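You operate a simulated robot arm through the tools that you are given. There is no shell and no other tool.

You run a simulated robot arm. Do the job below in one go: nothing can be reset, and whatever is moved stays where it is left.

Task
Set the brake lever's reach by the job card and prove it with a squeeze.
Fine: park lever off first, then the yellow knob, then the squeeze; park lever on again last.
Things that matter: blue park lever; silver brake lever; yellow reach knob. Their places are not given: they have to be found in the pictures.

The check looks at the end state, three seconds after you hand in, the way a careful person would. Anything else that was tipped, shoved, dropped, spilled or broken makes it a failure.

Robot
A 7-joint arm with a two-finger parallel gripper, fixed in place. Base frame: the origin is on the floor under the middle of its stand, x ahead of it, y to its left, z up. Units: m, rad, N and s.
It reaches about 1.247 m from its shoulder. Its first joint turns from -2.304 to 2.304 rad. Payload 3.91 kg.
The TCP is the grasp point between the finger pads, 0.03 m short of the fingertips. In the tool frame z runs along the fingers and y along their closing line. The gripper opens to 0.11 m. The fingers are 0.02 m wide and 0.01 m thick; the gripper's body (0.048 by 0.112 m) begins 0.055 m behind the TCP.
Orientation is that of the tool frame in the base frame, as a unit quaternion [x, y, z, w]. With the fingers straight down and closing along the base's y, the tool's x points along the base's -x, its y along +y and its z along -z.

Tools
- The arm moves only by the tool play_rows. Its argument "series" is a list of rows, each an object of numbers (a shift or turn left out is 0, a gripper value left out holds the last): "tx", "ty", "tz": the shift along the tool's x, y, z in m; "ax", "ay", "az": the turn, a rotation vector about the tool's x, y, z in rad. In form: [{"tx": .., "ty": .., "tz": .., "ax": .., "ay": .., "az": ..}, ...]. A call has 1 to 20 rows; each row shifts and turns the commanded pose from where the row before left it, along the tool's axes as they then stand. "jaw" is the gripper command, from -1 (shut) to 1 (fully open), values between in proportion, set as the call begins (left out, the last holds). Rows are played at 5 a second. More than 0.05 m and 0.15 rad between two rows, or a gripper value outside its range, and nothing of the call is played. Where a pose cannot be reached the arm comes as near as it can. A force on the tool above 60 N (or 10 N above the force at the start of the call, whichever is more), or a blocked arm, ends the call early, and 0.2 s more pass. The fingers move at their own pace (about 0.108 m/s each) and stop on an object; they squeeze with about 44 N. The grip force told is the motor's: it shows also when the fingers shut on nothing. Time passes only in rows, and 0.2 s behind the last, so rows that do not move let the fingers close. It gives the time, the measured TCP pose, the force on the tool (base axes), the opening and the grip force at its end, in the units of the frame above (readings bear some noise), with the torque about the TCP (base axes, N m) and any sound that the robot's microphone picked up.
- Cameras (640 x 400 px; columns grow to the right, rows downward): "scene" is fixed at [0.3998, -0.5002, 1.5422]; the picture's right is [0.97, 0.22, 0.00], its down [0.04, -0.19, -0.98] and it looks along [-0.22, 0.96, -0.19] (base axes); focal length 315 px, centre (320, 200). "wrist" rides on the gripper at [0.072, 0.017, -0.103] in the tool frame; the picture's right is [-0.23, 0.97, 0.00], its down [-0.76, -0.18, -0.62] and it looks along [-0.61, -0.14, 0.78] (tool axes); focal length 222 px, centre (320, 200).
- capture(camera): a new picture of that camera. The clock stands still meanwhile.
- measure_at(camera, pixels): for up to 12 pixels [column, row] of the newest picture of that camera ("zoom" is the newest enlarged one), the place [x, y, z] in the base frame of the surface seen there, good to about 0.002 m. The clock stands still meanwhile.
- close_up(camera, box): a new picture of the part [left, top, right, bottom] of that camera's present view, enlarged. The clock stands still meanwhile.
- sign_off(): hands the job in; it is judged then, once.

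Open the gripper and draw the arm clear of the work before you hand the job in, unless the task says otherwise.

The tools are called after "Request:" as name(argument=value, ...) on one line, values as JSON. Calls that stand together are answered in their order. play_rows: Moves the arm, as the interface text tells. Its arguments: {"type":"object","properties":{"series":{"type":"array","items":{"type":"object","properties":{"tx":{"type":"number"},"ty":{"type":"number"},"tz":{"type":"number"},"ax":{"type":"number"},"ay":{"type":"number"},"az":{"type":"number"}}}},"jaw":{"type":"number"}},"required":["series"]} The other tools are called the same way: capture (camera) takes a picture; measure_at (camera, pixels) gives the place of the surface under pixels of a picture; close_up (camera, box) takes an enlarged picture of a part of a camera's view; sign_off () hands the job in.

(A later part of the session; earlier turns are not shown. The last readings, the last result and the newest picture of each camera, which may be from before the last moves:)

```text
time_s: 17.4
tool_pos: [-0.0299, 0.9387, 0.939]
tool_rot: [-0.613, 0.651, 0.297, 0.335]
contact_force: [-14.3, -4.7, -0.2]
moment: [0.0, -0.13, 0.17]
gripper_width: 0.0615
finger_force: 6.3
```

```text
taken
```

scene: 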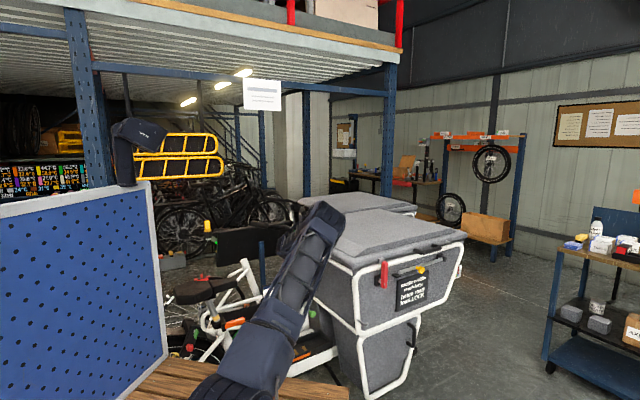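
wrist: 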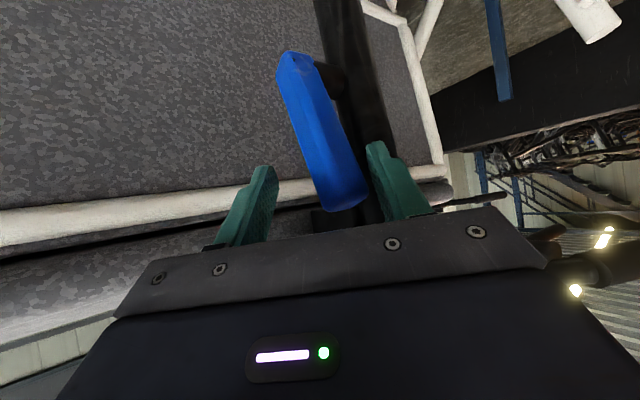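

Forward is resisted: 14 N and the lever has not moved. I reverse along the bike's backward direction so the +x finger comes against the lever.

Request:
play_rows(series=[{"tx": 0.0044, "ty": 0.0064, "tz": -0.0062}, {"tx": 0.0044, "ty": 0.0064, "tz": -0.0062}, {"tx": 0.0044, "ty": 0.0064, "tz": -0.0062}, {"tx": 0.0044, "ty": 0.0064, "tz": -0.0062}, {"tx": 0.0044, "ty": 0.0064, "tz": -0.0062}, {}, {}])

Request:
capture(camera="wrist")

```text
time_s: 19.0
tool_pos: [-0.0566, 0.9097, 0.945]
tool_rot: [-0.607, 0.653, 0.3, 0.34]
contact_force: [0.6, -1.1, -0.5]
moment: [-0.01, 0.02, -0.01]
gripper_width: 0.0549
finger_force: 0.0
```

```text
taken
```

wrist: 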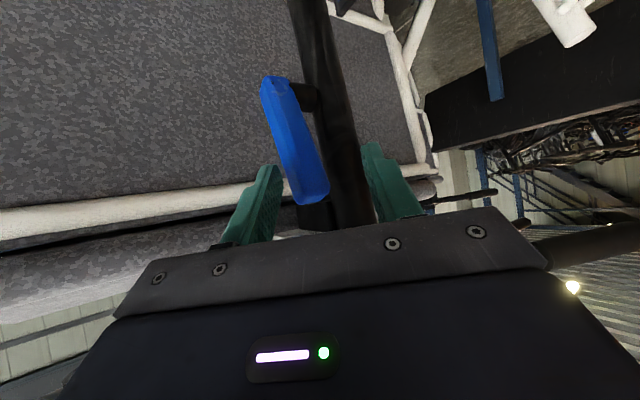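

The left-picture finger is beside the lever but shallow. I shift +x 6 mm, go 1.5 cm deeper in y, then push along the backward direction in small steps.

Request:
play_rows(series=[{"ty": -0.006}, {"tx": -0.0089, "ty": 0.0012, "tz": 0.012}, {"tx": 0.0022, "ty": 0.0082, "tz": -0.0035}, {"tx": 0.0044, "ty": 0.0064, "tz": -0.0062}, {"tx": 0.0044, "ty": 0.0064, "tz": -0.0062}, {}, {}])

Request:
capture(camera="wrist")

```text
time_s: 20.6
tool_pos: [-0.0733, 0.907, 0.9432]
tool_rot: [-0.608, 0.653, 0.299, 0.339]
contact_force: [3.8, -4.1, 1.0]
moment: [-0.06, -0.14, -0.23]
gripper_width: 0.0575
finger_force: 1.8
```

```text
taken
```

wrist: 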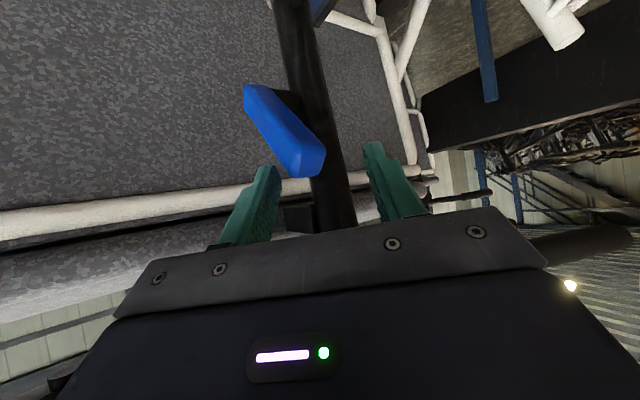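

The lever is swinging: it now leans further back, from (255,95) to (305,165), with only ~5 N. I measure its new angle.

Request:
measure_at(camera="wrist", pixels=[[252, 95], [262, 110], [275, 130], [290, 155], [296, 168], [310, 160], [290, 100], [280, 118]])

Request:
close_up(camera="wrist", box=[220, 60, 400, 220])

```text
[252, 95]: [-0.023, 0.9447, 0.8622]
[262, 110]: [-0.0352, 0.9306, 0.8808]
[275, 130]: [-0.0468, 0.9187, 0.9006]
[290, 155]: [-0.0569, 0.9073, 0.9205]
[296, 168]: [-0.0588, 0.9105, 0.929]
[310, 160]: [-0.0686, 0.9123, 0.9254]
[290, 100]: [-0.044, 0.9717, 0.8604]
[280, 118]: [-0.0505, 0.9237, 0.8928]
```

```text
2.50 times, centred on (310, 140) of wrist
```

zoom: 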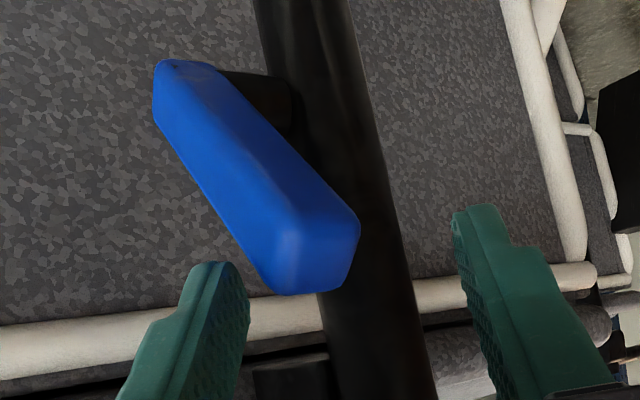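

The lever is now about 36° back from vertical (was 18°). I follow its arc: lower 1 cm and continue back and down in 1 cm steps.

Request:
play_rows(series=[{"tx": 0.008, "ty": 0.0002, "tz": 0.0059}, {"tx": 0.0086, "ty": 0.005, "tz": -0.001}, {"tx": 0.0089, "ty": 0.0045, "tz": 0.0002}, {}, {}])

Request:
capture(camera="wrist")

```text
time_s: 21.8
tool_pos: [-0.0844, 0.8953, 0.9216]
tool_rot: [-0.607, 0.654, 0.299, 0.339]
contact_force: [2.3, -1.9, -1.1]
moment: [-0.07, -0.03, -0.12]
gripper_width: 0.0564
finger_force: 1.8
```

```text
taken
```

wrist: 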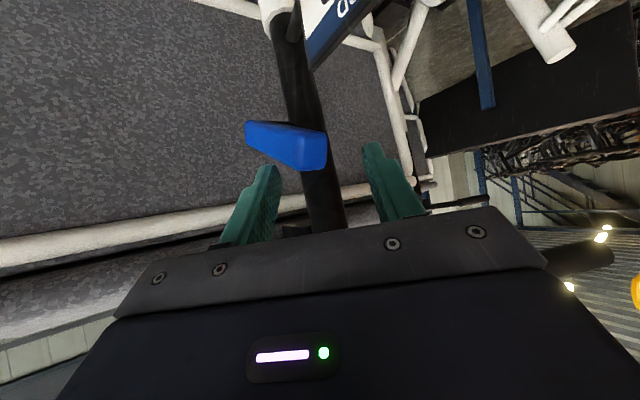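

The lever is swinging down further, now from (250,130) to (310,150). I measure its angle again.

Request:
measure_at(camera="wrist", pixels=[[250, 130], [265, 140], [280, 150], [295, 160], [305, 165], [320, 155], [300, 135], [275, 128]])

Request:
close_up(camera="wrist", box=[220, 80, 400, 220])

```text
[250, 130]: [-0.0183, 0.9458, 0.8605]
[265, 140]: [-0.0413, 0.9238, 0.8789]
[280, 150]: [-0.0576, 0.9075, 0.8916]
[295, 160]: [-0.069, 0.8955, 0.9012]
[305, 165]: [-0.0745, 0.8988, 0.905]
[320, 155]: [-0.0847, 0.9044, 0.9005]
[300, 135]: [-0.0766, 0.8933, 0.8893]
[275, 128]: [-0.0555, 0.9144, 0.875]
```

```text
2.86 times, centred on (310, 150) of wrist
```

zoom: 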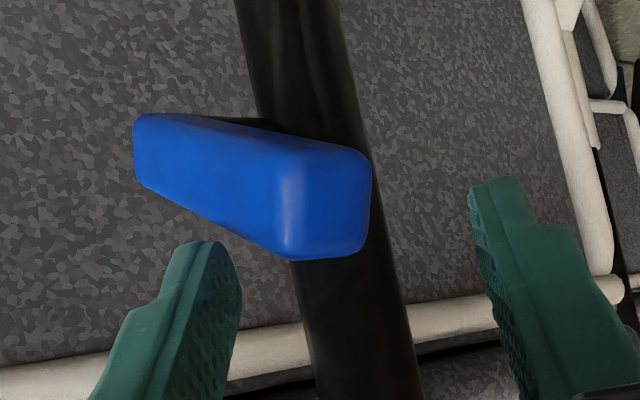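

The lever is about 60° from vertical, moving easily at ~3 N. I continue along the arc, mostly downward, watching for a stop.

Request:
play_rows(series=[{"tx": 0.0092, "ty": 0.003, "tz": 0.0026}, {"tx": 0.009, "ty": 0.0022, "tz": 0.0036}, {}, {}])

Request:
capture(camera="wrist")

```text
time_s: 22.8
tool_pos: [-0.0891, 0.8908, 0.9014]
tool_rot: [-0.608, 0.653, 0.3, 0.338]
contact_force: [-0.8, 0.1, -0.4]
moment: [-0.01, 0.01, -0.02]
gripper_width: 0.0549
finger_force: 0.1
```

```text
taken
```

wrist: 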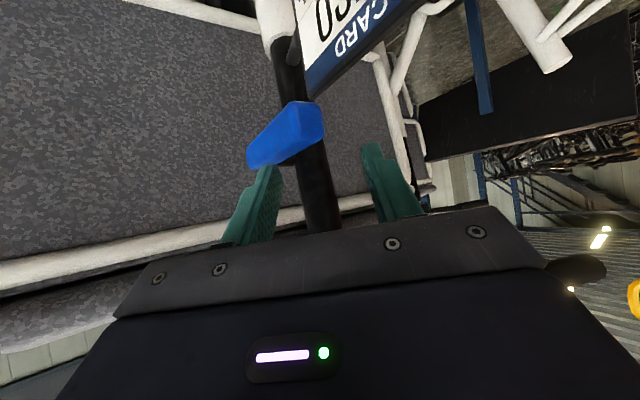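

The lever seems to have dropped past my finger (no contact now); it runs from (255,160) to (315,115). I measure it.

Request:
measure_at(camera="wrist", pixels=[[255, 155], [265, 150], [280, 142], [295, 132], [312, 118], [318, 130], [300, 150], [310, 142]])

Request:
close_up(camera="wrist", box=[220, 80, 400, 220])

Request:
close_up(camera="scene", box=[250, 200, 350, 300])

```text
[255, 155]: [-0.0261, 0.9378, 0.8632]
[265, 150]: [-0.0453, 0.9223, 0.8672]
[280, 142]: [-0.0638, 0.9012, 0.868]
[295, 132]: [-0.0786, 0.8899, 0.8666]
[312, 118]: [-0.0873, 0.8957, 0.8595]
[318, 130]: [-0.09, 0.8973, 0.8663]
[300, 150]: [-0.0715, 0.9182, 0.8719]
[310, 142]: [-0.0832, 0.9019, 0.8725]
```

```text
2.86 times, centred on (310, 150) of wrist
```

zoom: 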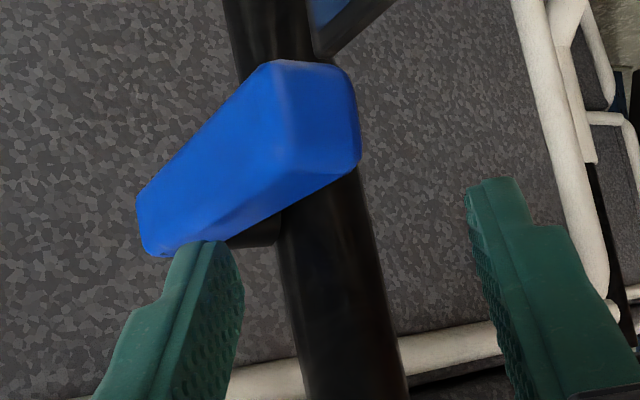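

```text
4.00 times, centred on (300, 250) of scene
```

zoom: 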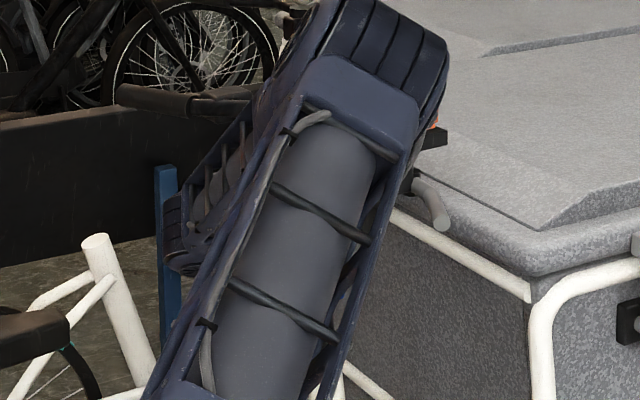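

The lever is roughly level now (top face z≈0.868), about 72° from its start. I press gently a little further to see whether it is at its end stop.

Request:
play_rows(series=[{"tx": 0.008, "ty": 0.001, "tz": 0.0057}, {}, {}])

Request:
capture(camera="wrist")

```text
time_s: 23.6
tool_pos: [-0.0871, 0.8895, 0.8904]
tool_rot: [-0.607, 0.653, 0.299, 0.34]
contact_force: [4.5, -5.7, 8.9]
moment: [0.07, -0.36, -0.24]
gripper_width: 0.0576
finger_force: 2.1
```

```text
taken
```

wrist: 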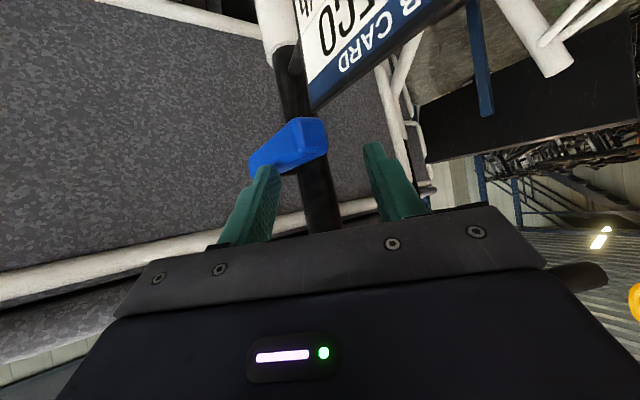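

Now there's 9 N upward resistance. I measure the lever again to see if it moved.

Request:
measure_at(camera="wrist", pixels=[[258, 160], [275, 153], [290, 146], [302, 140], [318, 130], [305, 160], [318, 148], [295, 162]])

Request:
play_rows(series=[{"tx": 0.004, "ty": 0.0005, "tz": 0.003}, {}, {}])

Request:
capture(camera="wrist")

Request:
measure_at(camera="wrist", pixels=[[258, 160], [275, 153], [290, 146], [302, 140], [318, 130], [305, 160], [318, 148], [295, 162]])

```text
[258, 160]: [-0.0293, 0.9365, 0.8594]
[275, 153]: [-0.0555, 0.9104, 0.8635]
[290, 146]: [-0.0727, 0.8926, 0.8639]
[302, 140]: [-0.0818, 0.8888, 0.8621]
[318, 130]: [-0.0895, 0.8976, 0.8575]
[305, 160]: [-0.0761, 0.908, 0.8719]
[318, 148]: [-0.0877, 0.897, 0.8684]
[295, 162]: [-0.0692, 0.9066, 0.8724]
```

```text
time_s: 24.4
tool_pos: [-0.0886, 0.8904, 0.8893]
tool_rot: [-0.607, 0.653, 0.3, 0.339]
contact_force: [12.4, -11.4, 19.5]
moment: [0.23, -0.81, -0.64]
gripper_width: 0.0615
finger_force: 6.7
```

```text
taken
```

wrist: 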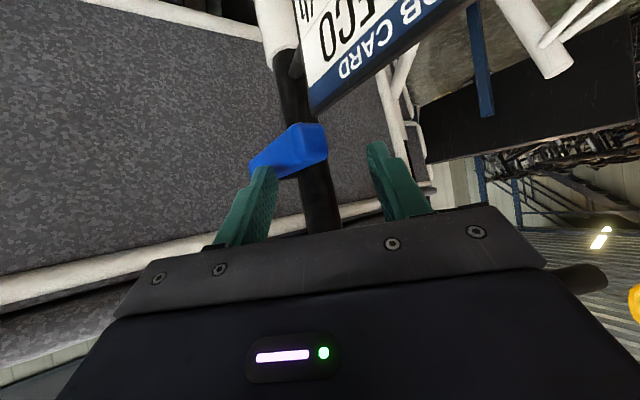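

```text
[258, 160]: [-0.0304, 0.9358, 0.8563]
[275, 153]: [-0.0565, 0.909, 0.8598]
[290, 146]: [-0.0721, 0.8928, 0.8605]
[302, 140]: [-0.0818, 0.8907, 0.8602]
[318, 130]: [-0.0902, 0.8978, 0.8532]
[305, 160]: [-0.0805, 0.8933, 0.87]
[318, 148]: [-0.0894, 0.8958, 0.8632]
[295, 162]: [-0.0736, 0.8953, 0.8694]
```

Force rises to 25 N with no motion, so the park lever sits at its off stop, level at z≈0.866. I lift the finger off it and back out the way I came.

Request:
play_rows(series=[{"tx": -0.0121, "tz": -0.0089}, {"tx": -0.003, "ty": -0.0044, "tz": -0.0312}, {"tx": -0.003, "ty": -0.0044, "tz": -0.0312}, {"tx": -0.003, "ty": -0.0044, "tz": -0.0312}, {"tx": -0.003, "ty": -0.0044, "tz": -0.0312}])

Request:
capture(camera="wrist")

```text
time_s: 25.6
tool_pos: [-0.0817, 0.7943, 0.9845]
tool_rot: [-0.607, 0.654, 0.298, 0.338]
contact_force: [1.0, -0.6, -0.3]
moment: [-0.03, -0.07, 0.01]
gripper_width: 0.0547
finger_force: 0.1
```

```text
taken
```

wrist: 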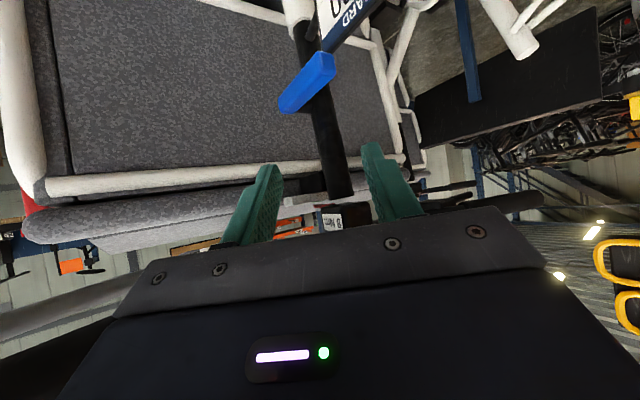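

The blue lever stays level at (308,82). I measure its off position, then back out and bring the tool upright and high.

Request:
measure_at(camera="wrist", pixels=[[283, 103], [295, 92], [308, 80], [320, 68], [328, 72], [312, 90]])

Request:
play_rows(series=[{"tx": -0.0015, "ty": 0.0007, "tz": -0.037}, {"tx": -0.0015, "ty": 0.0007, "tz": -0.037}, {"tx": -0.0015, "ty": 0.0007, "tz": -0.037}, {"tx": -0.0015, "ty": 0.0007, "tz": -0.037}, {"tx": -0.0015, "ty": 0.0007, "tz": -0.037}, {"ay": 0.15}, {"ay": 0.15}, {"ay": 0.15}, {"ay": 0.15}, {"ay": 0.15}, {"ay": 0.15}, {"ay": 0.037}])

Request:
capture(camera="scene")

```text
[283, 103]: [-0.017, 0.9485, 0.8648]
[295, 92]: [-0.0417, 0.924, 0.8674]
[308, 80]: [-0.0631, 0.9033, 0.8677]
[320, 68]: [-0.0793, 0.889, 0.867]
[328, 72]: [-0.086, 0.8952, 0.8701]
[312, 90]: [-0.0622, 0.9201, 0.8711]
```

```text
time_s: 28.2
tool_pos: [-0.0991, 0.6518, 1.102]
tool_rot: [-0.677, 0.736, -0.009, 0.006]
contact_force: [-0.2, 0.4, -0.7]
moment: [0.01, -0.02, 0.02]
gripper_width: 0.055
finger_force: 0.1
```

```text
taken
```

scene: 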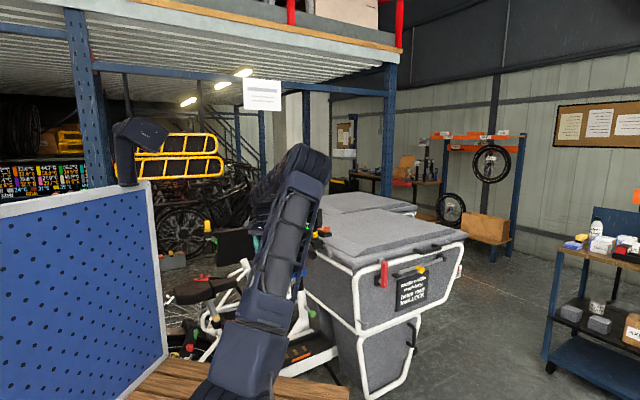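

The park lever reads level (off). The tool is upright at (−0.099,0.652,1.102); I rise and move over toward the knob at height 1.28.

Request:
play_rows(series=[{"tz": -0.036}, {"tz": -0.036}, {"tz": -0.036}, {"tz": -0.036}, {"tz": -0.036}, {"tx": -0.028, "ty": -0.03}, {"tx": -0.028, "ty": -0.03}, {"tx": -0.028, "ty": -0.03}, {"tx": -0.028, "ty": -0.03}, {"tx": -0.028, "ty": -0.03}])

Request:
capture(camera="wrist")

Request:
capture(camera="scene")

```text
time_s: 30.4
tool_pos: [0.0568, 0.7784, 1.2846]
tool_rot: [-0.678, 0.735, -0.007, 0.007]
contact_force: [-0.3, -0.7, 0.7]
moment: [0.0, -0.05, 0.02]
gripper_width: 0.0551
finger_force: 0.0
```

```text
taken
```

wrist: 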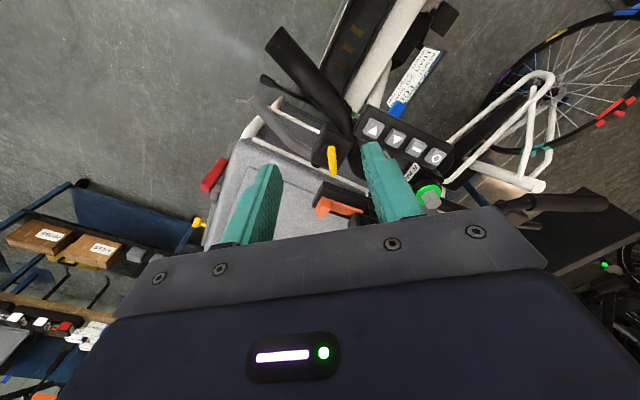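

```text
taken
```

scene: 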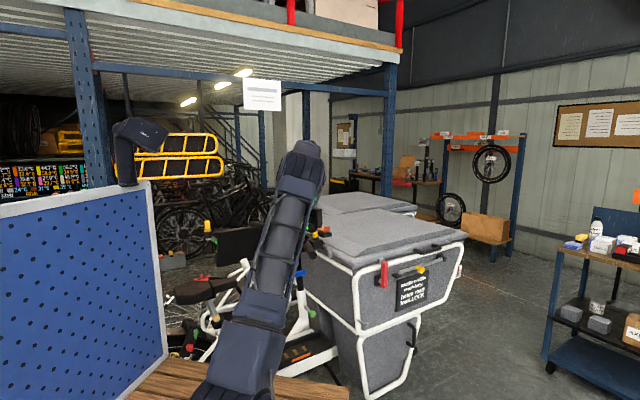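

The knob is at (332,160), brake lever around (285,110). I zoom in and record baseline positions of the knob bar and brake lever.

Request:
close_up(camera="wrist", box=[250, 70, 390, 210])

Request:
measure_at(camera="wrist", pixels=[[331, 149], [332, 158], [334, 170], [256, 100], [268, 112], [285, 120], [300, 128], [275, 40], [300, 75], [330, 205], [320, 190], [400, 205]])

```text
2.86 times, centred on (320, 140) of wrist
```

zoom: 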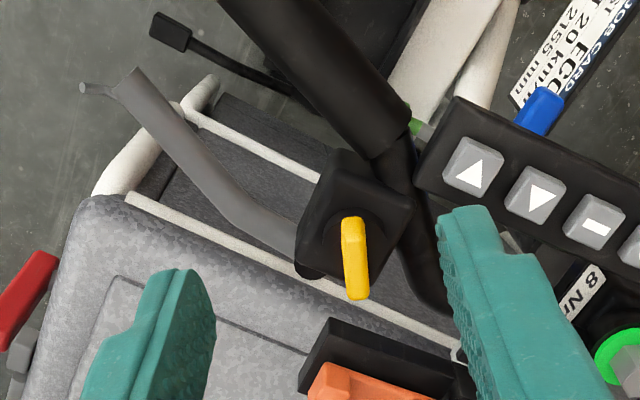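

```text
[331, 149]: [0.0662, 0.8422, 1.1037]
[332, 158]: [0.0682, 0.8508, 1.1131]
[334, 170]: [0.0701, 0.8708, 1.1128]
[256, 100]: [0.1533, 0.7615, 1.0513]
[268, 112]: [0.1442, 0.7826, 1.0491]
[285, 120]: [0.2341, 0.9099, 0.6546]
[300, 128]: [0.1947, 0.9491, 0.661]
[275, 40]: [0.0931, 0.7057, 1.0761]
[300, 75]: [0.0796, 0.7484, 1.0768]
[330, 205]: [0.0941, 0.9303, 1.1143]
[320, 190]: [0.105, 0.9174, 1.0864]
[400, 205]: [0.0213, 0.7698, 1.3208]
```

Compared with the first readings the grip and lever seem shifted by ~1–2 cm in +x, so the steering may have turned slightly. I check with the same scene close-up as at the start.

Request:
close_up(camera="scene", box=[284, 220, 348, 280])

Request:
measure_at(camera="scene", pixels=[[313, 235], [325, 254], [326, 257], [307, 254], [325, 230], [297, 258], [310, 256], [329, 255], [315, 234]])

```text
6.67 times, centred on (316, 250) of scene
```

zoom: 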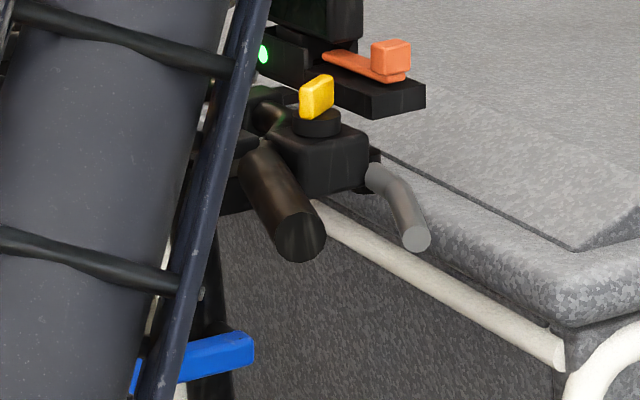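

```text
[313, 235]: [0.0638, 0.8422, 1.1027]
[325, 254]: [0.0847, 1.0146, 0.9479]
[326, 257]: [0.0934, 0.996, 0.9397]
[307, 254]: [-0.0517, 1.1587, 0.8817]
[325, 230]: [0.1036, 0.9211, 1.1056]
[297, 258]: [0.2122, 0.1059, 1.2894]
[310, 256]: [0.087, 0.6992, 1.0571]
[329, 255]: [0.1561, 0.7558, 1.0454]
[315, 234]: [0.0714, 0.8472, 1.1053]
```

Confirmed: the bar turned about 3° (grip end shifted ~1.5 cm) from a brush by the arm; I'll steer it back later when holding the grip. Now I measure the knob bar precisely.

Request:
close_up(camera="wrist", box=[300, 120, 370, 190])

Request:
measure_at(camera="zoom", pixels=[[280, 170], [300, 200], [285, 230], [310, 240], [295, 280], [320, 290], [305, 310], [325, 310], [240, 180], [350, 130], [380, 260], [230, 290]])

```text
5.71 times, centred on (335, 155) of wrist
```

zoom: 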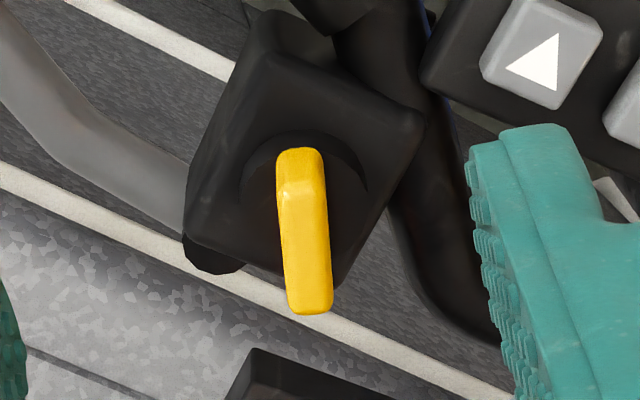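

```text
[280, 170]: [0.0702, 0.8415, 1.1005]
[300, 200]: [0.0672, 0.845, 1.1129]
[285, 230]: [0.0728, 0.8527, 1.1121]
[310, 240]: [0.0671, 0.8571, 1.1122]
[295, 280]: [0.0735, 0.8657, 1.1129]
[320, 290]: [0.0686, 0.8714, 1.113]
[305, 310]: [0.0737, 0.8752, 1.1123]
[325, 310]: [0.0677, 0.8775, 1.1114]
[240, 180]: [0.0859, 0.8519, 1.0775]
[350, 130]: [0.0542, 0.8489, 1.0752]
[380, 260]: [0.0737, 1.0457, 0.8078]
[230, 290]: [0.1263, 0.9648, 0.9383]
```

The bar top is at z≈1.1125, 12 mm wide, centre about (0.069,0.858), running ~8° from y; my closing line already fits. I move above it and go down most of the way, then look.

Request:
play_rows(series=[{"tx": -0.0396, "ty": -0.0015}, {"tx": -0.0396, "ty": -0.0015}, {"tz": 0.038}, {"tz": 0.038}, {"tz": 0.038}, {}])

Request:
capture(camera="wrist")

Request:
close_up(camera="scene", box=[284, 200, 348, 260])

```text
time_s: 31.8
tool_pos: [0.0714, 0.8587, 1.1707]
tool_rot: [-0.677, 0.736, -0.008, 0.007]
contact_force: [-1.0, 0.3, 0.1]
moment: [0.0, 0.03, 0.02]
gripper_width: 0.0549
finger_force: 0.0
```

```text
taken
```

wrist: 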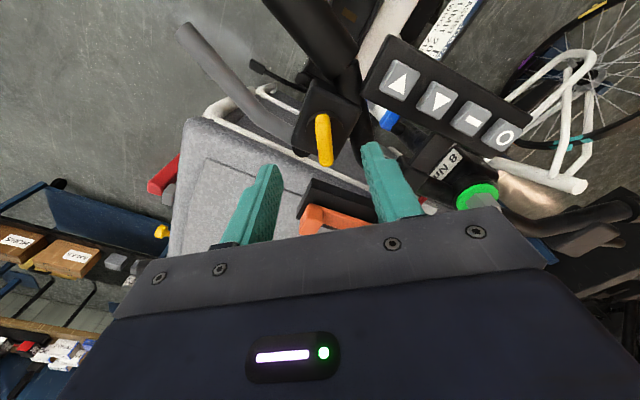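

```text
6.67 times, centred on (316, 230) of scene
```

zoom: 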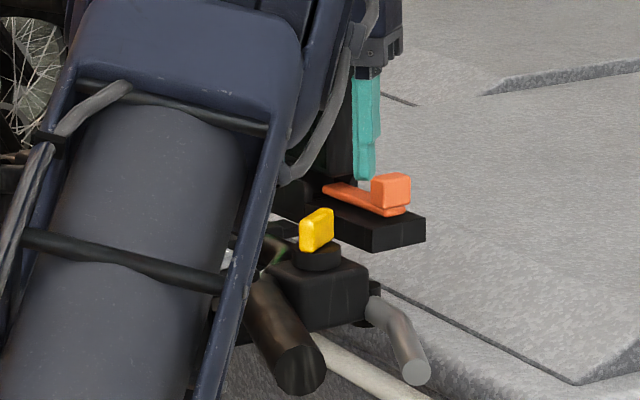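

The bar at (324,140) lines up between the finger tips. I make a small correction and descend the last 4.4 cm.

Request:
play_rows(series=[{"tx": 0.0015, "ty": 0.0026, "tz": 0.022}, {"tz": 0.021}, {}])

Request:
capture(camera="wrist")

Request:
close_up(camera="scene", box=[284, 200, 348, 260])

```text
time_s: 32.6
tool_pos: [0.0694, 0.8584, 1.1268]
tool_rot: [-0.677, 0.736, -0.009, 0.006]
contact_force: [-1.0, 0.5, 0.2]
moment: [-0.03, -0.02, -0.03]
gripper_width: 0.0548
finger_force: 0.1
```

```text
taken
```

wrist: 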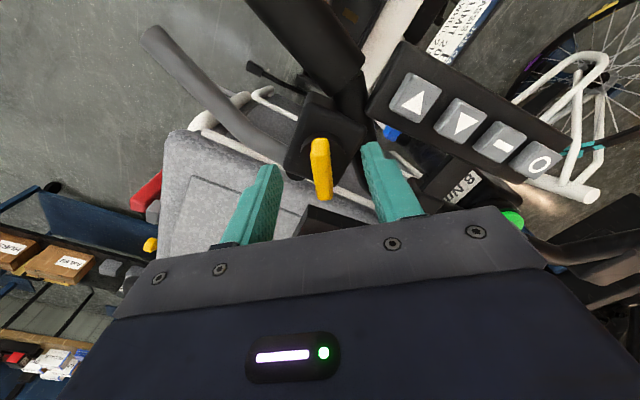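

```text
6.67 times, centred on (316, 230) of scene
```

zoom: 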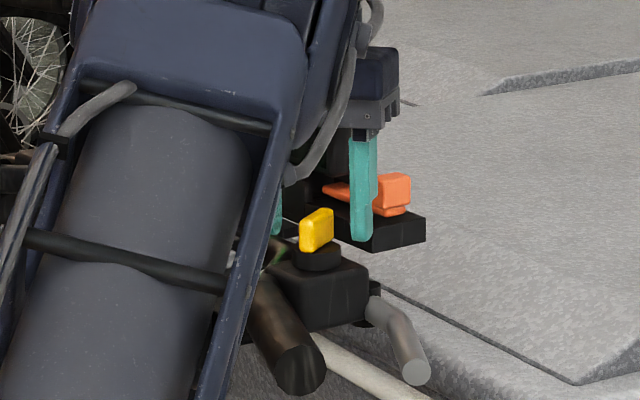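

Both fingers straddle the yellow bar (321,168). I record the brake lever's resting position, then close on the bar.

Request:
measure_at(camera="wrist", pixels=[[152, 36], [170, 55], [200, 88], [230, 118], [255, 135], [270, 20], [300, 45], [340, 80], [300, 150], [335, 110]])

Request:
play_rows(jaw=-1, series=[{}, {}, {}])

Request:
capture(camera="wrist")

```text
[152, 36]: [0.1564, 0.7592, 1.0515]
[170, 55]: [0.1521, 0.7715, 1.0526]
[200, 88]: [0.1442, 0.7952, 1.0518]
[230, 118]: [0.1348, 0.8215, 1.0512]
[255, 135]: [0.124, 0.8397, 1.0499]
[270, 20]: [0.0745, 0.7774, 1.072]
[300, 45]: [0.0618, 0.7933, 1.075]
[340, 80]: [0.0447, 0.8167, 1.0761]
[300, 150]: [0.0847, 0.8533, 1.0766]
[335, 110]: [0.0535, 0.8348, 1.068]
```

```text
time_s: 33.4
tool_pos: [0.068, 0.8584, 1.1283]
tool_rot: [-0.677, 0.735, -0.007, 0.007]
contact_force: [-9.0, 6.2, -0.4]
moment: [-0.37, 0.94, -0.77]
gripper_width: 0.0137
finger_force: 45.5
```

```text
taken
```

wrist: 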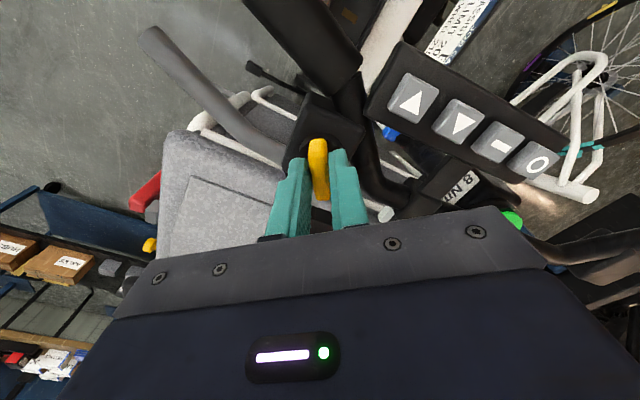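

The bar is gripped (13.7 mm opening). I turn the knob gently counter-clockwise seen from above by 0.2 rad and check torque, sound and the lever.

Request:
play_rows(series=[{"az": -0.1}, {"az": -0.1}, {}])

Request:
capture(camera="wrist")

Request:
close_up(camera="scene", box=[284, 200, 348, 260])

```text
time_s: 34.2
tool_pos: [0.0676, 0.859, 1.1284]
tool_rot: [0.748, -0.664, 0.008, -0.006]
contact_force: [-11.4, 11.0, -4.4]
moment: [0.18, 0.89, -1.27]
gripper_width: 0.0181
finger_force: 44.9
```

```text
taken
```

wrist: 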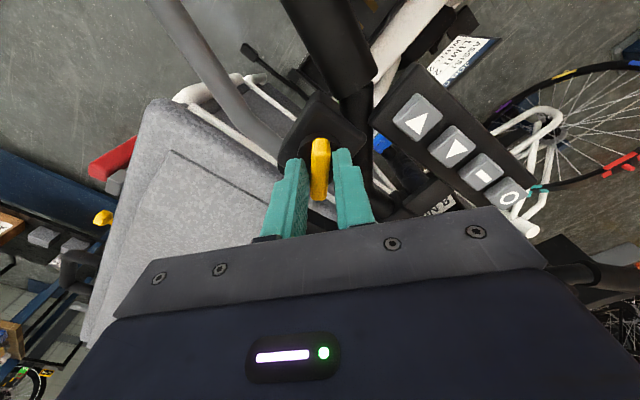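

```text
6.67 times, centred on (316, 230) of scene
```

zoom: 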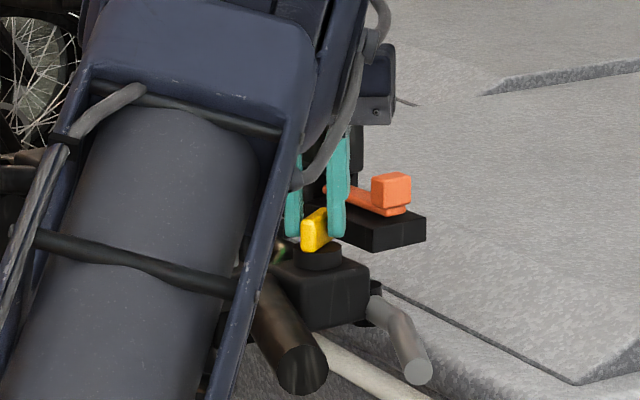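

Resistance is −1.3 N m and the jaws spread to 18 mm, so I measure whether the bar actually turned.

Request:
close_up(camera="wrist", box=[270, 90, 380, 220])

Request:
measure_at(camera="wrist", pixels=[[318, 145], [319, 155], [320, 170], [320, 185], [320, 195], [315, 165], [325, 165], [200, 60], [240, 110], [300, 30]])

```text
3.08 times, centred on (325, 155) of wrist
```

zoom: 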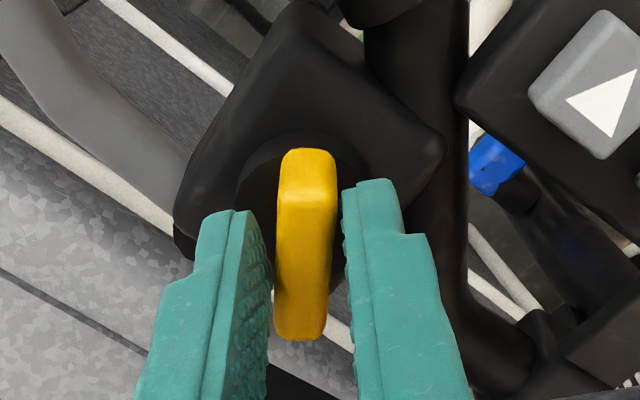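

```text
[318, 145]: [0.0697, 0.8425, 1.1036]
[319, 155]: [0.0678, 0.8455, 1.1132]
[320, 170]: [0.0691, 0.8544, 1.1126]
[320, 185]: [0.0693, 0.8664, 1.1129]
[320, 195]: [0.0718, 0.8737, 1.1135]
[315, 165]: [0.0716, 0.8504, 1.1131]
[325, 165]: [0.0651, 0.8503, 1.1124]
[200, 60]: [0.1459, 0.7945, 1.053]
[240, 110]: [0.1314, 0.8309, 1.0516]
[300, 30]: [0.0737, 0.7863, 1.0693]
```

The bar has not turned (still ~7° from y), so counter-clockwise is blocked. I return and try clockwise.

Request:
play_rows(series=[{"az": 0.1}, {"az": 0.1}, {"az": 0.1}, {"az": 0.1}, {}])

Request:
capture(camera="wrist")

Request:
close_up(camera="wrist", box=[270, 90, 380, 220])

```text
time_s: 35.4
tool_pos: [0.0667, 0.8579, 1.1274]
tool_rot: [-0.6, 0.8, -0.008, 0.008]
contact_force: [-10.2, 2.3, -10.6]
moment: [-0.61, 1.11, 0.07]
gripper_width: 0.0119
finger_force: 44.8
```

```text
taken
```

wrist: 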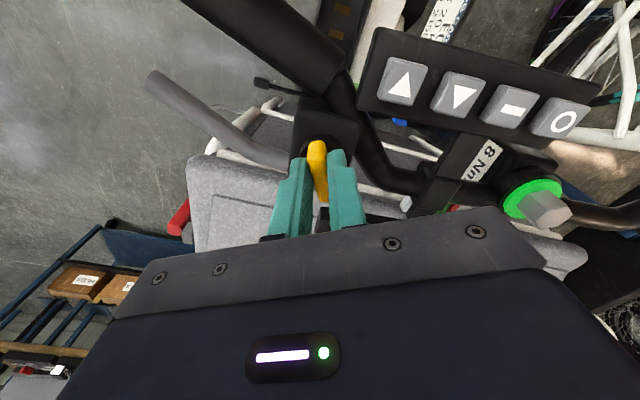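

```text
3.08 times, centred on (325, 155) of wrist
```

zoom: 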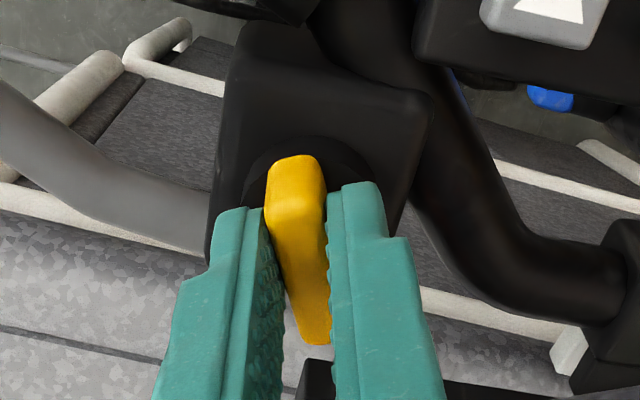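

Torque is small now and the bar sits nearly flush in the pads (11.9 mm). I measure the bar angle and the lever.

Request:
measure_at(camera="wrist", pixels=[[316, 147], [317, 155], [319, 170], [322, 185], [323, 195], [313, 160], [152, 78], [170, 92], [200, 116], [230, 138], [290, 35], [330, 75]])

```text
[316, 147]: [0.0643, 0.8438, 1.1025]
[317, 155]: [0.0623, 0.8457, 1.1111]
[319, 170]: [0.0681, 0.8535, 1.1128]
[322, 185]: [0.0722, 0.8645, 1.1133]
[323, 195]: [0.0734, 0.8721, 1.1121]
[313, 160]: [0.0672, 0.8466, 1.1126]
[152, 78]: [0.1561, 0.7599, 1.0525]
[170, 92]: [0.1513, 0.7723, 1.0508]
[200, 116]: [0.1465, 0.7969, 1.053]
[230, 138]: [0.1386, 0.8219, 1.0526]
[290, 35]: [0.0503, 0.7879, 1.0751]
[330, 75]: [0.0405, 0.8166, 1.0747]
```

The bar has turned clockwise by about 10°, freely. I continue clockwise.

Request:
play_rows(series=[{"az": 0.12}, {"az": 0.12}, {"az": 0.12}, {}])

Request:
capture(camera="wrist")

Request:
close_up(camera="scene", box=[284, 200, 348, 260])

```text
time_s: 36.4
tool_pos: [0.0657, 0.8598, 1.1273]
tool_rot: [-0.447, 0.894, -0.004, 0.01]
contact_force: [-22.5, 20.5, -9.1]
moment: [0.92, 0.88, 0.2]
gripper_width: 0.0119
finger_force: 44.5
```

```text
taken
```

wrist: 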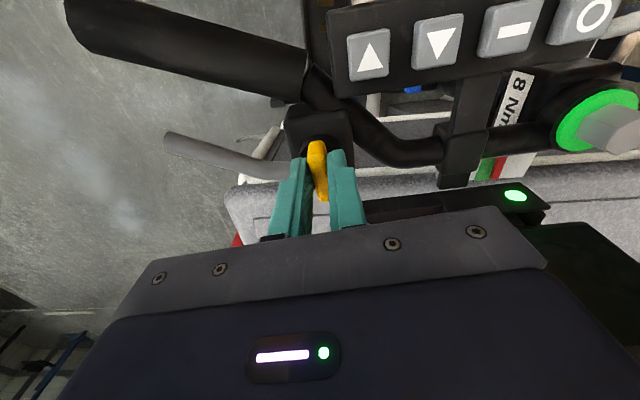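

```text
6.67 times, centred on (316, 230) of scene
```

zoom: 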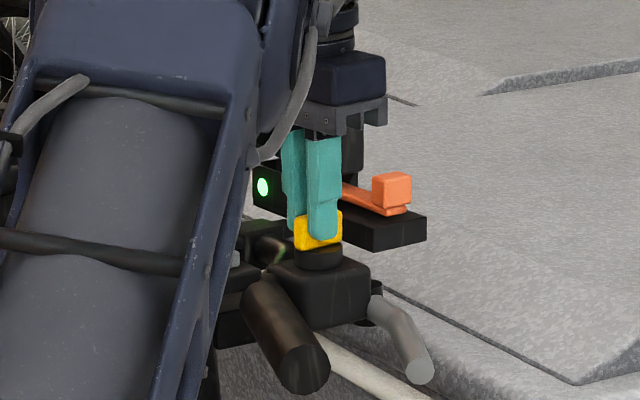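

The side force has grown to ~30 N from a small axis offset. I shift the hand ~4 mm to relieve it, and measure the bar and lever.

Request:
measure_at(camera="wrist", pixels=[[316, 147], [317, 155], [319, 170], [321, 185], [323, 195], [172, 142], [190, 148], [220, 157], [260, 168], [200, 45], [290, 75], [100, 30]])

Request:
play_rows(series=[{"tx": 0.0005, "ty": 0.004}, {}])

```text
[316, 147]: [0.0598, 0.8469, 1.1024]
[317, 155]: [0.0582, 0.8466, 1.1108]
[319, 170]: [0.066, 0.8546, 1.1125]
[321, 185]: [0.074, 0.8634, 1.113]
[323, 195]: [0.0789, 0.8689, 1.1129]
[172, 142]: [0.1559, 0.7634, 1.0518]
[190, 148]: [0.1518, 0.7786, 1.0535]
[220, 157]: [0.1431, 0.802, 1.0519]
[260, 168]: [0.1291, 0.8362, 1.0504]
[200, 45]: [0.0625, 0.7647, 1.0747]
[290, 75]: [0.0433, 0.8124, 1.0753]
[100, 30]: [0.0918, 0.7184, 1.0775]
```

```text
time_s: 37.0
tool_pos: [0.0664, 0.8588, 1.1288]
tool_rot: [-0.446, 0.895, -0.007, 0.009]
contact_force: [2.2, -10.9, -7.0]
moment: [-0.75, 1.03, -0.05]
gripper_width: 0.0117
finger_force: 45.0
```

Side force dropped. The bar is now ~41° from y (33° turned), axis about (0.069,0.860). I check how near the display at (580,270) is before turning further.

Request:
capture(camera="wrist")

Request:
measure_at(camera="wrist", pixels=[[530, 230], [560, 250], [590, 240], [600, 300], [540, 200], [515, 195], [430, 205], [620, 260], [560, 290], [625, 370]])

```text
taken
```

wrist: 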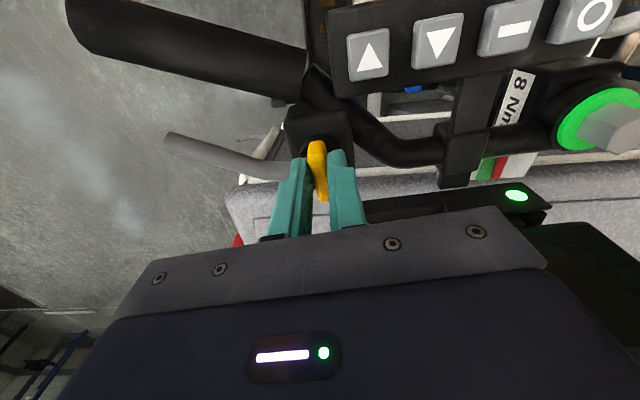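

```text
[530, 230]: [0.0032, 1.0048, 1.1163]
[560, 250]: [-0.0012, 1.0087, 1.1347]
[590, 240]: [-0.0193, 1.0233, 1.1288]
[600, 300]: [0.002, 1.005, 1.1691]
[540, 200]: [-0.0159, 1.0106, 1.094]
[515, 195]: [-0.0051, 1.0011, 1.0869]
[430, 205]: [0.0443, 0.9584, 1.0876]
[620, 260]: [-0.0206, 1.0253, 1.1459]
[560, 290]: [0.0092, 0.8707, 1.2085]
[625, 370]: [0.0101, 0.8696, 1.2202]
```

The display is ≥0.1 m away (y≈1.0), so there is room. I continue clockwise.

Request:
play_rows(series=[{"az": 0.12}, {"az": 0.12}, {"az": 0.12}, {}])

Request:
capture(camera="wrist")

Request:
close_up(camera="scene", box=[284, 200, 348, 260])

```text
time_s: 38.0
tool_pos: [0.0655, 0.8611, 1.1282]
tool_rot: [-0.278, 0.96, -0.003, 0.011]
contact_force: [5.8, 1.0, -7.2]
moment: [0.4, -0.04, -0.06]
gripper_width: 0.0119
finger_force: 45.2
```

```text
taken
```

wrist: 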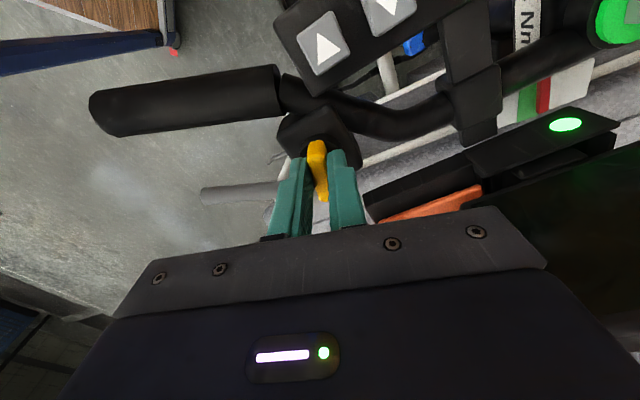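

```text
6.67 times, centred on (316, 230) of scene
```

zoom: 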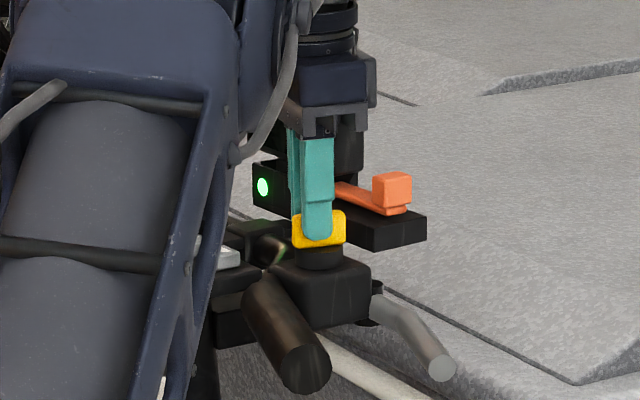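

The brake lever tip moved outward in the scene (zoom (420,370) → (441,368)) so clockwise is toward long. I keep turning clockwise to find further positions and the stop.

Request:
play_rows(series=[{"az": 0.12}, {"az": 0.12}, {}])

Request:
capture(camera="wrist")

Request:
close_up(camera="scene", box=[284, 200, 348, 260])

```text
time_s: 38.8
tool_pos: [0.0643, 0.86, 1.1278]
tool_rot: [-0.162, 0.987, -0.002, 0.01]
contact_force: [2.0, 23.1, -1.9]
moment: [1.06, -1.25, 0.13]
gripper_width: 0.0119
finger_force: 44.7
```

```text
taken
```

wrist: 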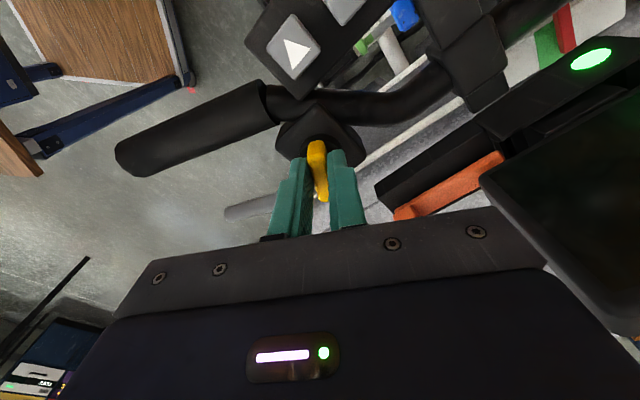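

```text
6.67 times, centred on (316, 230) of scene
```

zoom: 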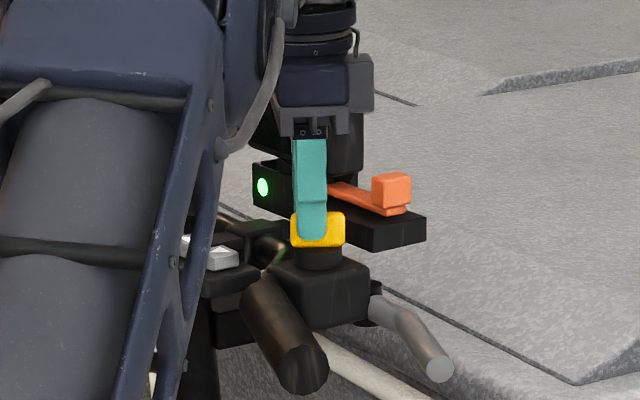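

The bar is now ~71° from y; lever tip unchanged in the scene at (440,368). I check the display clearance and relieve the side force before continuing.

Request:
measure_at(camera="wrist", pixels=[[490, 180], [530, 200], [560, 280], [500, 155], [440, 205], [590, 200], [620, 120], [540, 250]])

Request:
play_rows(series=[{"tx": -0.001, "ty": 0.0028}, {"az": 0.1}, {"az": 0.1}, {}])

Request:
capture(camera="wrist")

Request:
close_up(camera="scene", box=[284, 200, 348, 260])

```text
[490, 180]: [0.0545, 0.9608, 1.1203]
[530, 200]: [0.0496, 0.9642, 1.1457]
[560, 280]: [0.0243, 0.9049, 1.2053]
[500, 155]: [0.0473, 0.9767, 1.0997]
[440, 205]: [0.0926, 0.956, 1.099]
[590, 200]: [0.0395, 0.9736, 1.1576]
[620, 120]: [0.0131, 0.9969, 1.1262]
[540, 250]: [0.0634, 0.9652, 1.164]
```

```text
time_s: 39.8
tool_pos: [0.0635, 0.8614, 1.1277]
tool_rot: [-0.064, 0.998, 0.0, 0.01]
contact_force: [-0.6, -11.9, -0.9]
moment: [-0.61, 1.25, -0.02]
gripper_width: 0.0115
finger_force: 44.6
```

```text
taken
```

wrist: 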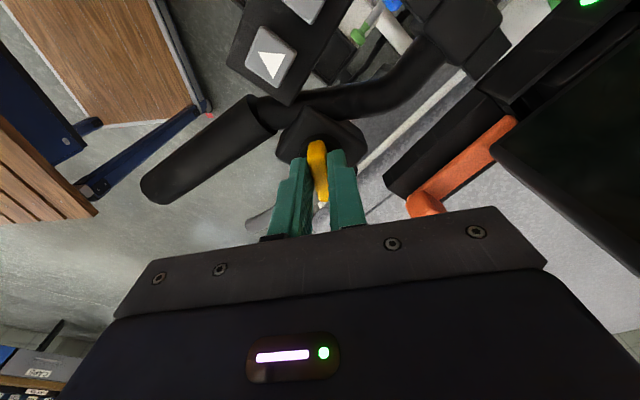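

```text
6.67 times, centred on (316, 230) of scene
```

zoom: 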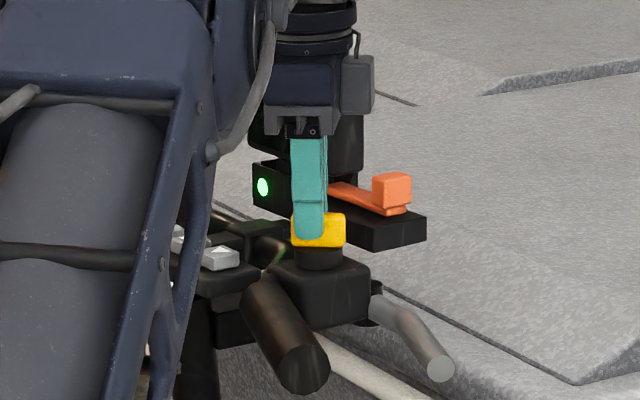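

The bar is at ~83°; still free, lever at (440,368). I continue clockwise in small steps.

Request:
play_rows(series=[{"tx": 0.0003, "ty": -0.001, "az": 0.1}, {"az": 0.1}, {}])

Request:
close_up(camera="scene", box=[284, 200, 348, 260])

Request:
capture(camera="wrist")

```text
time_s: 40.6
tool_pos: [0.0641, 0.8619, 1.1278]
tool_rot: [0.036, 0.999, 0.001, 0.01]
contact_force: [-6.8, 26.0, 5.0]
moment: [0.29, -0.74, 0.13]
gripper_width: 0.0118
finger_force: 45.2
```

```text
6.67 times, centred on (316, 230) of scene
```

zoom: 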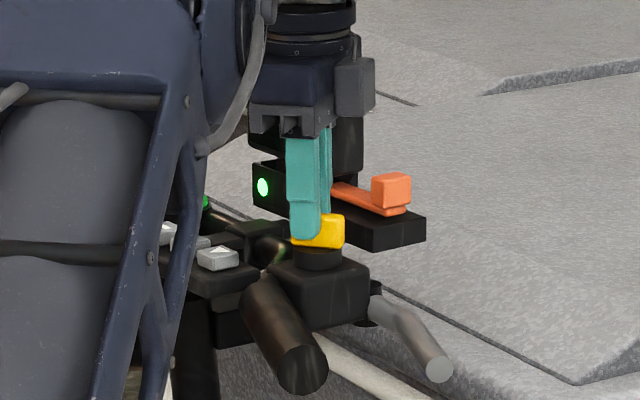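

```text
taken
```

wrist: 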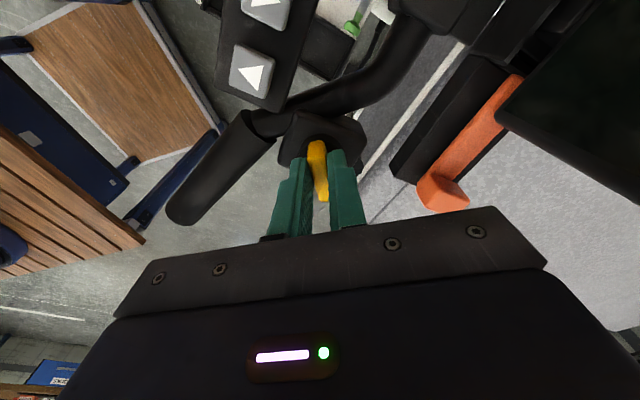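

I measure the actual bar direction to be sure it is following.

Request:
measure_at(camera="wrist", pixels=[[316, 147], [317, 155], [319, 170], [321, 185], [323, 195], [210, 170], [240, 130]])

```text
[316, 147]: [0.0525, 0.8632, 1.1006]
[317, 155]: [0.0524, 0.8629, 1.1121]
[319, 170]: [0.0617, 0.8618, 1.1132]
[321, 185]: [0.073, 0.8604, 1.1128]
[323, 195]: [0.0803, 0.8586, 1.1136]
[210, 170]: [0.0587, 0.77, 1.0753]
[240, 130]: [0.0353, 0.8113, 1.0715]
```

The bar follows (about 99° from y now). I relieve the side force and keep turning clockwise.

Request:
play_rows(series=[{"ty": 0.0025}, {"az": 0.1}, {"az": 0.1}, {}])

Request:
close_up(camera="scene", box=[284, 200, 348, 260])

Request:
capture(camera="wrist")

Request:
measure_at(camera="wrist", pixels=[[316, 147], [317, 155], [319, 170], [321, 185], [323, 195]])

```text
time_s: 41.6
tool_pos: [0.0641, 0.8648, 1.1283]
tool_rot: [0.137, 0.991, 0.0, 0.01]
contact_force: [-11.8, -10.1, 0.9]
moment: [-0.71, 0.72, -0.04]
gripper_width: 0.0118
finger_force: 44.8
```

```text
6.67 times, centred on (316, 230) of scene
```

zoom: 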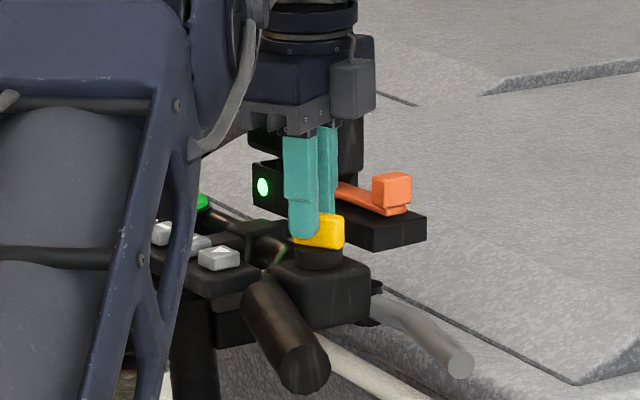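

```text
taken
```

wrist: 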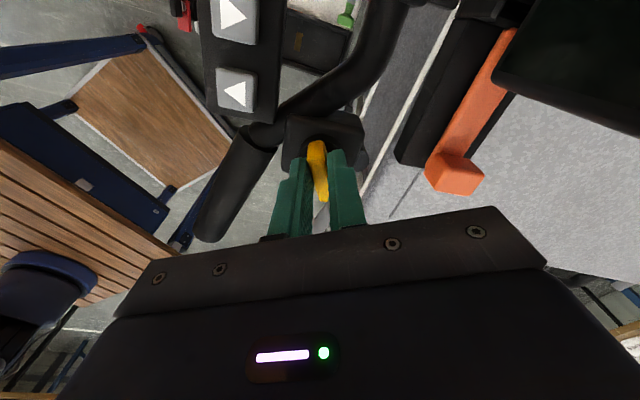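

```text
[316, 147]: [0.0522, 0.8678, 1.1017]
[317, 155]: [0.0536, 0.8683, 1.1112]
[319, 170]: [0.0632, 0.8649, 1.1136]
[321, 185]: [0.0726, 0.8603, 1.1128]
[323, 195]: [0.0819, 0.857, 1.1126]
```

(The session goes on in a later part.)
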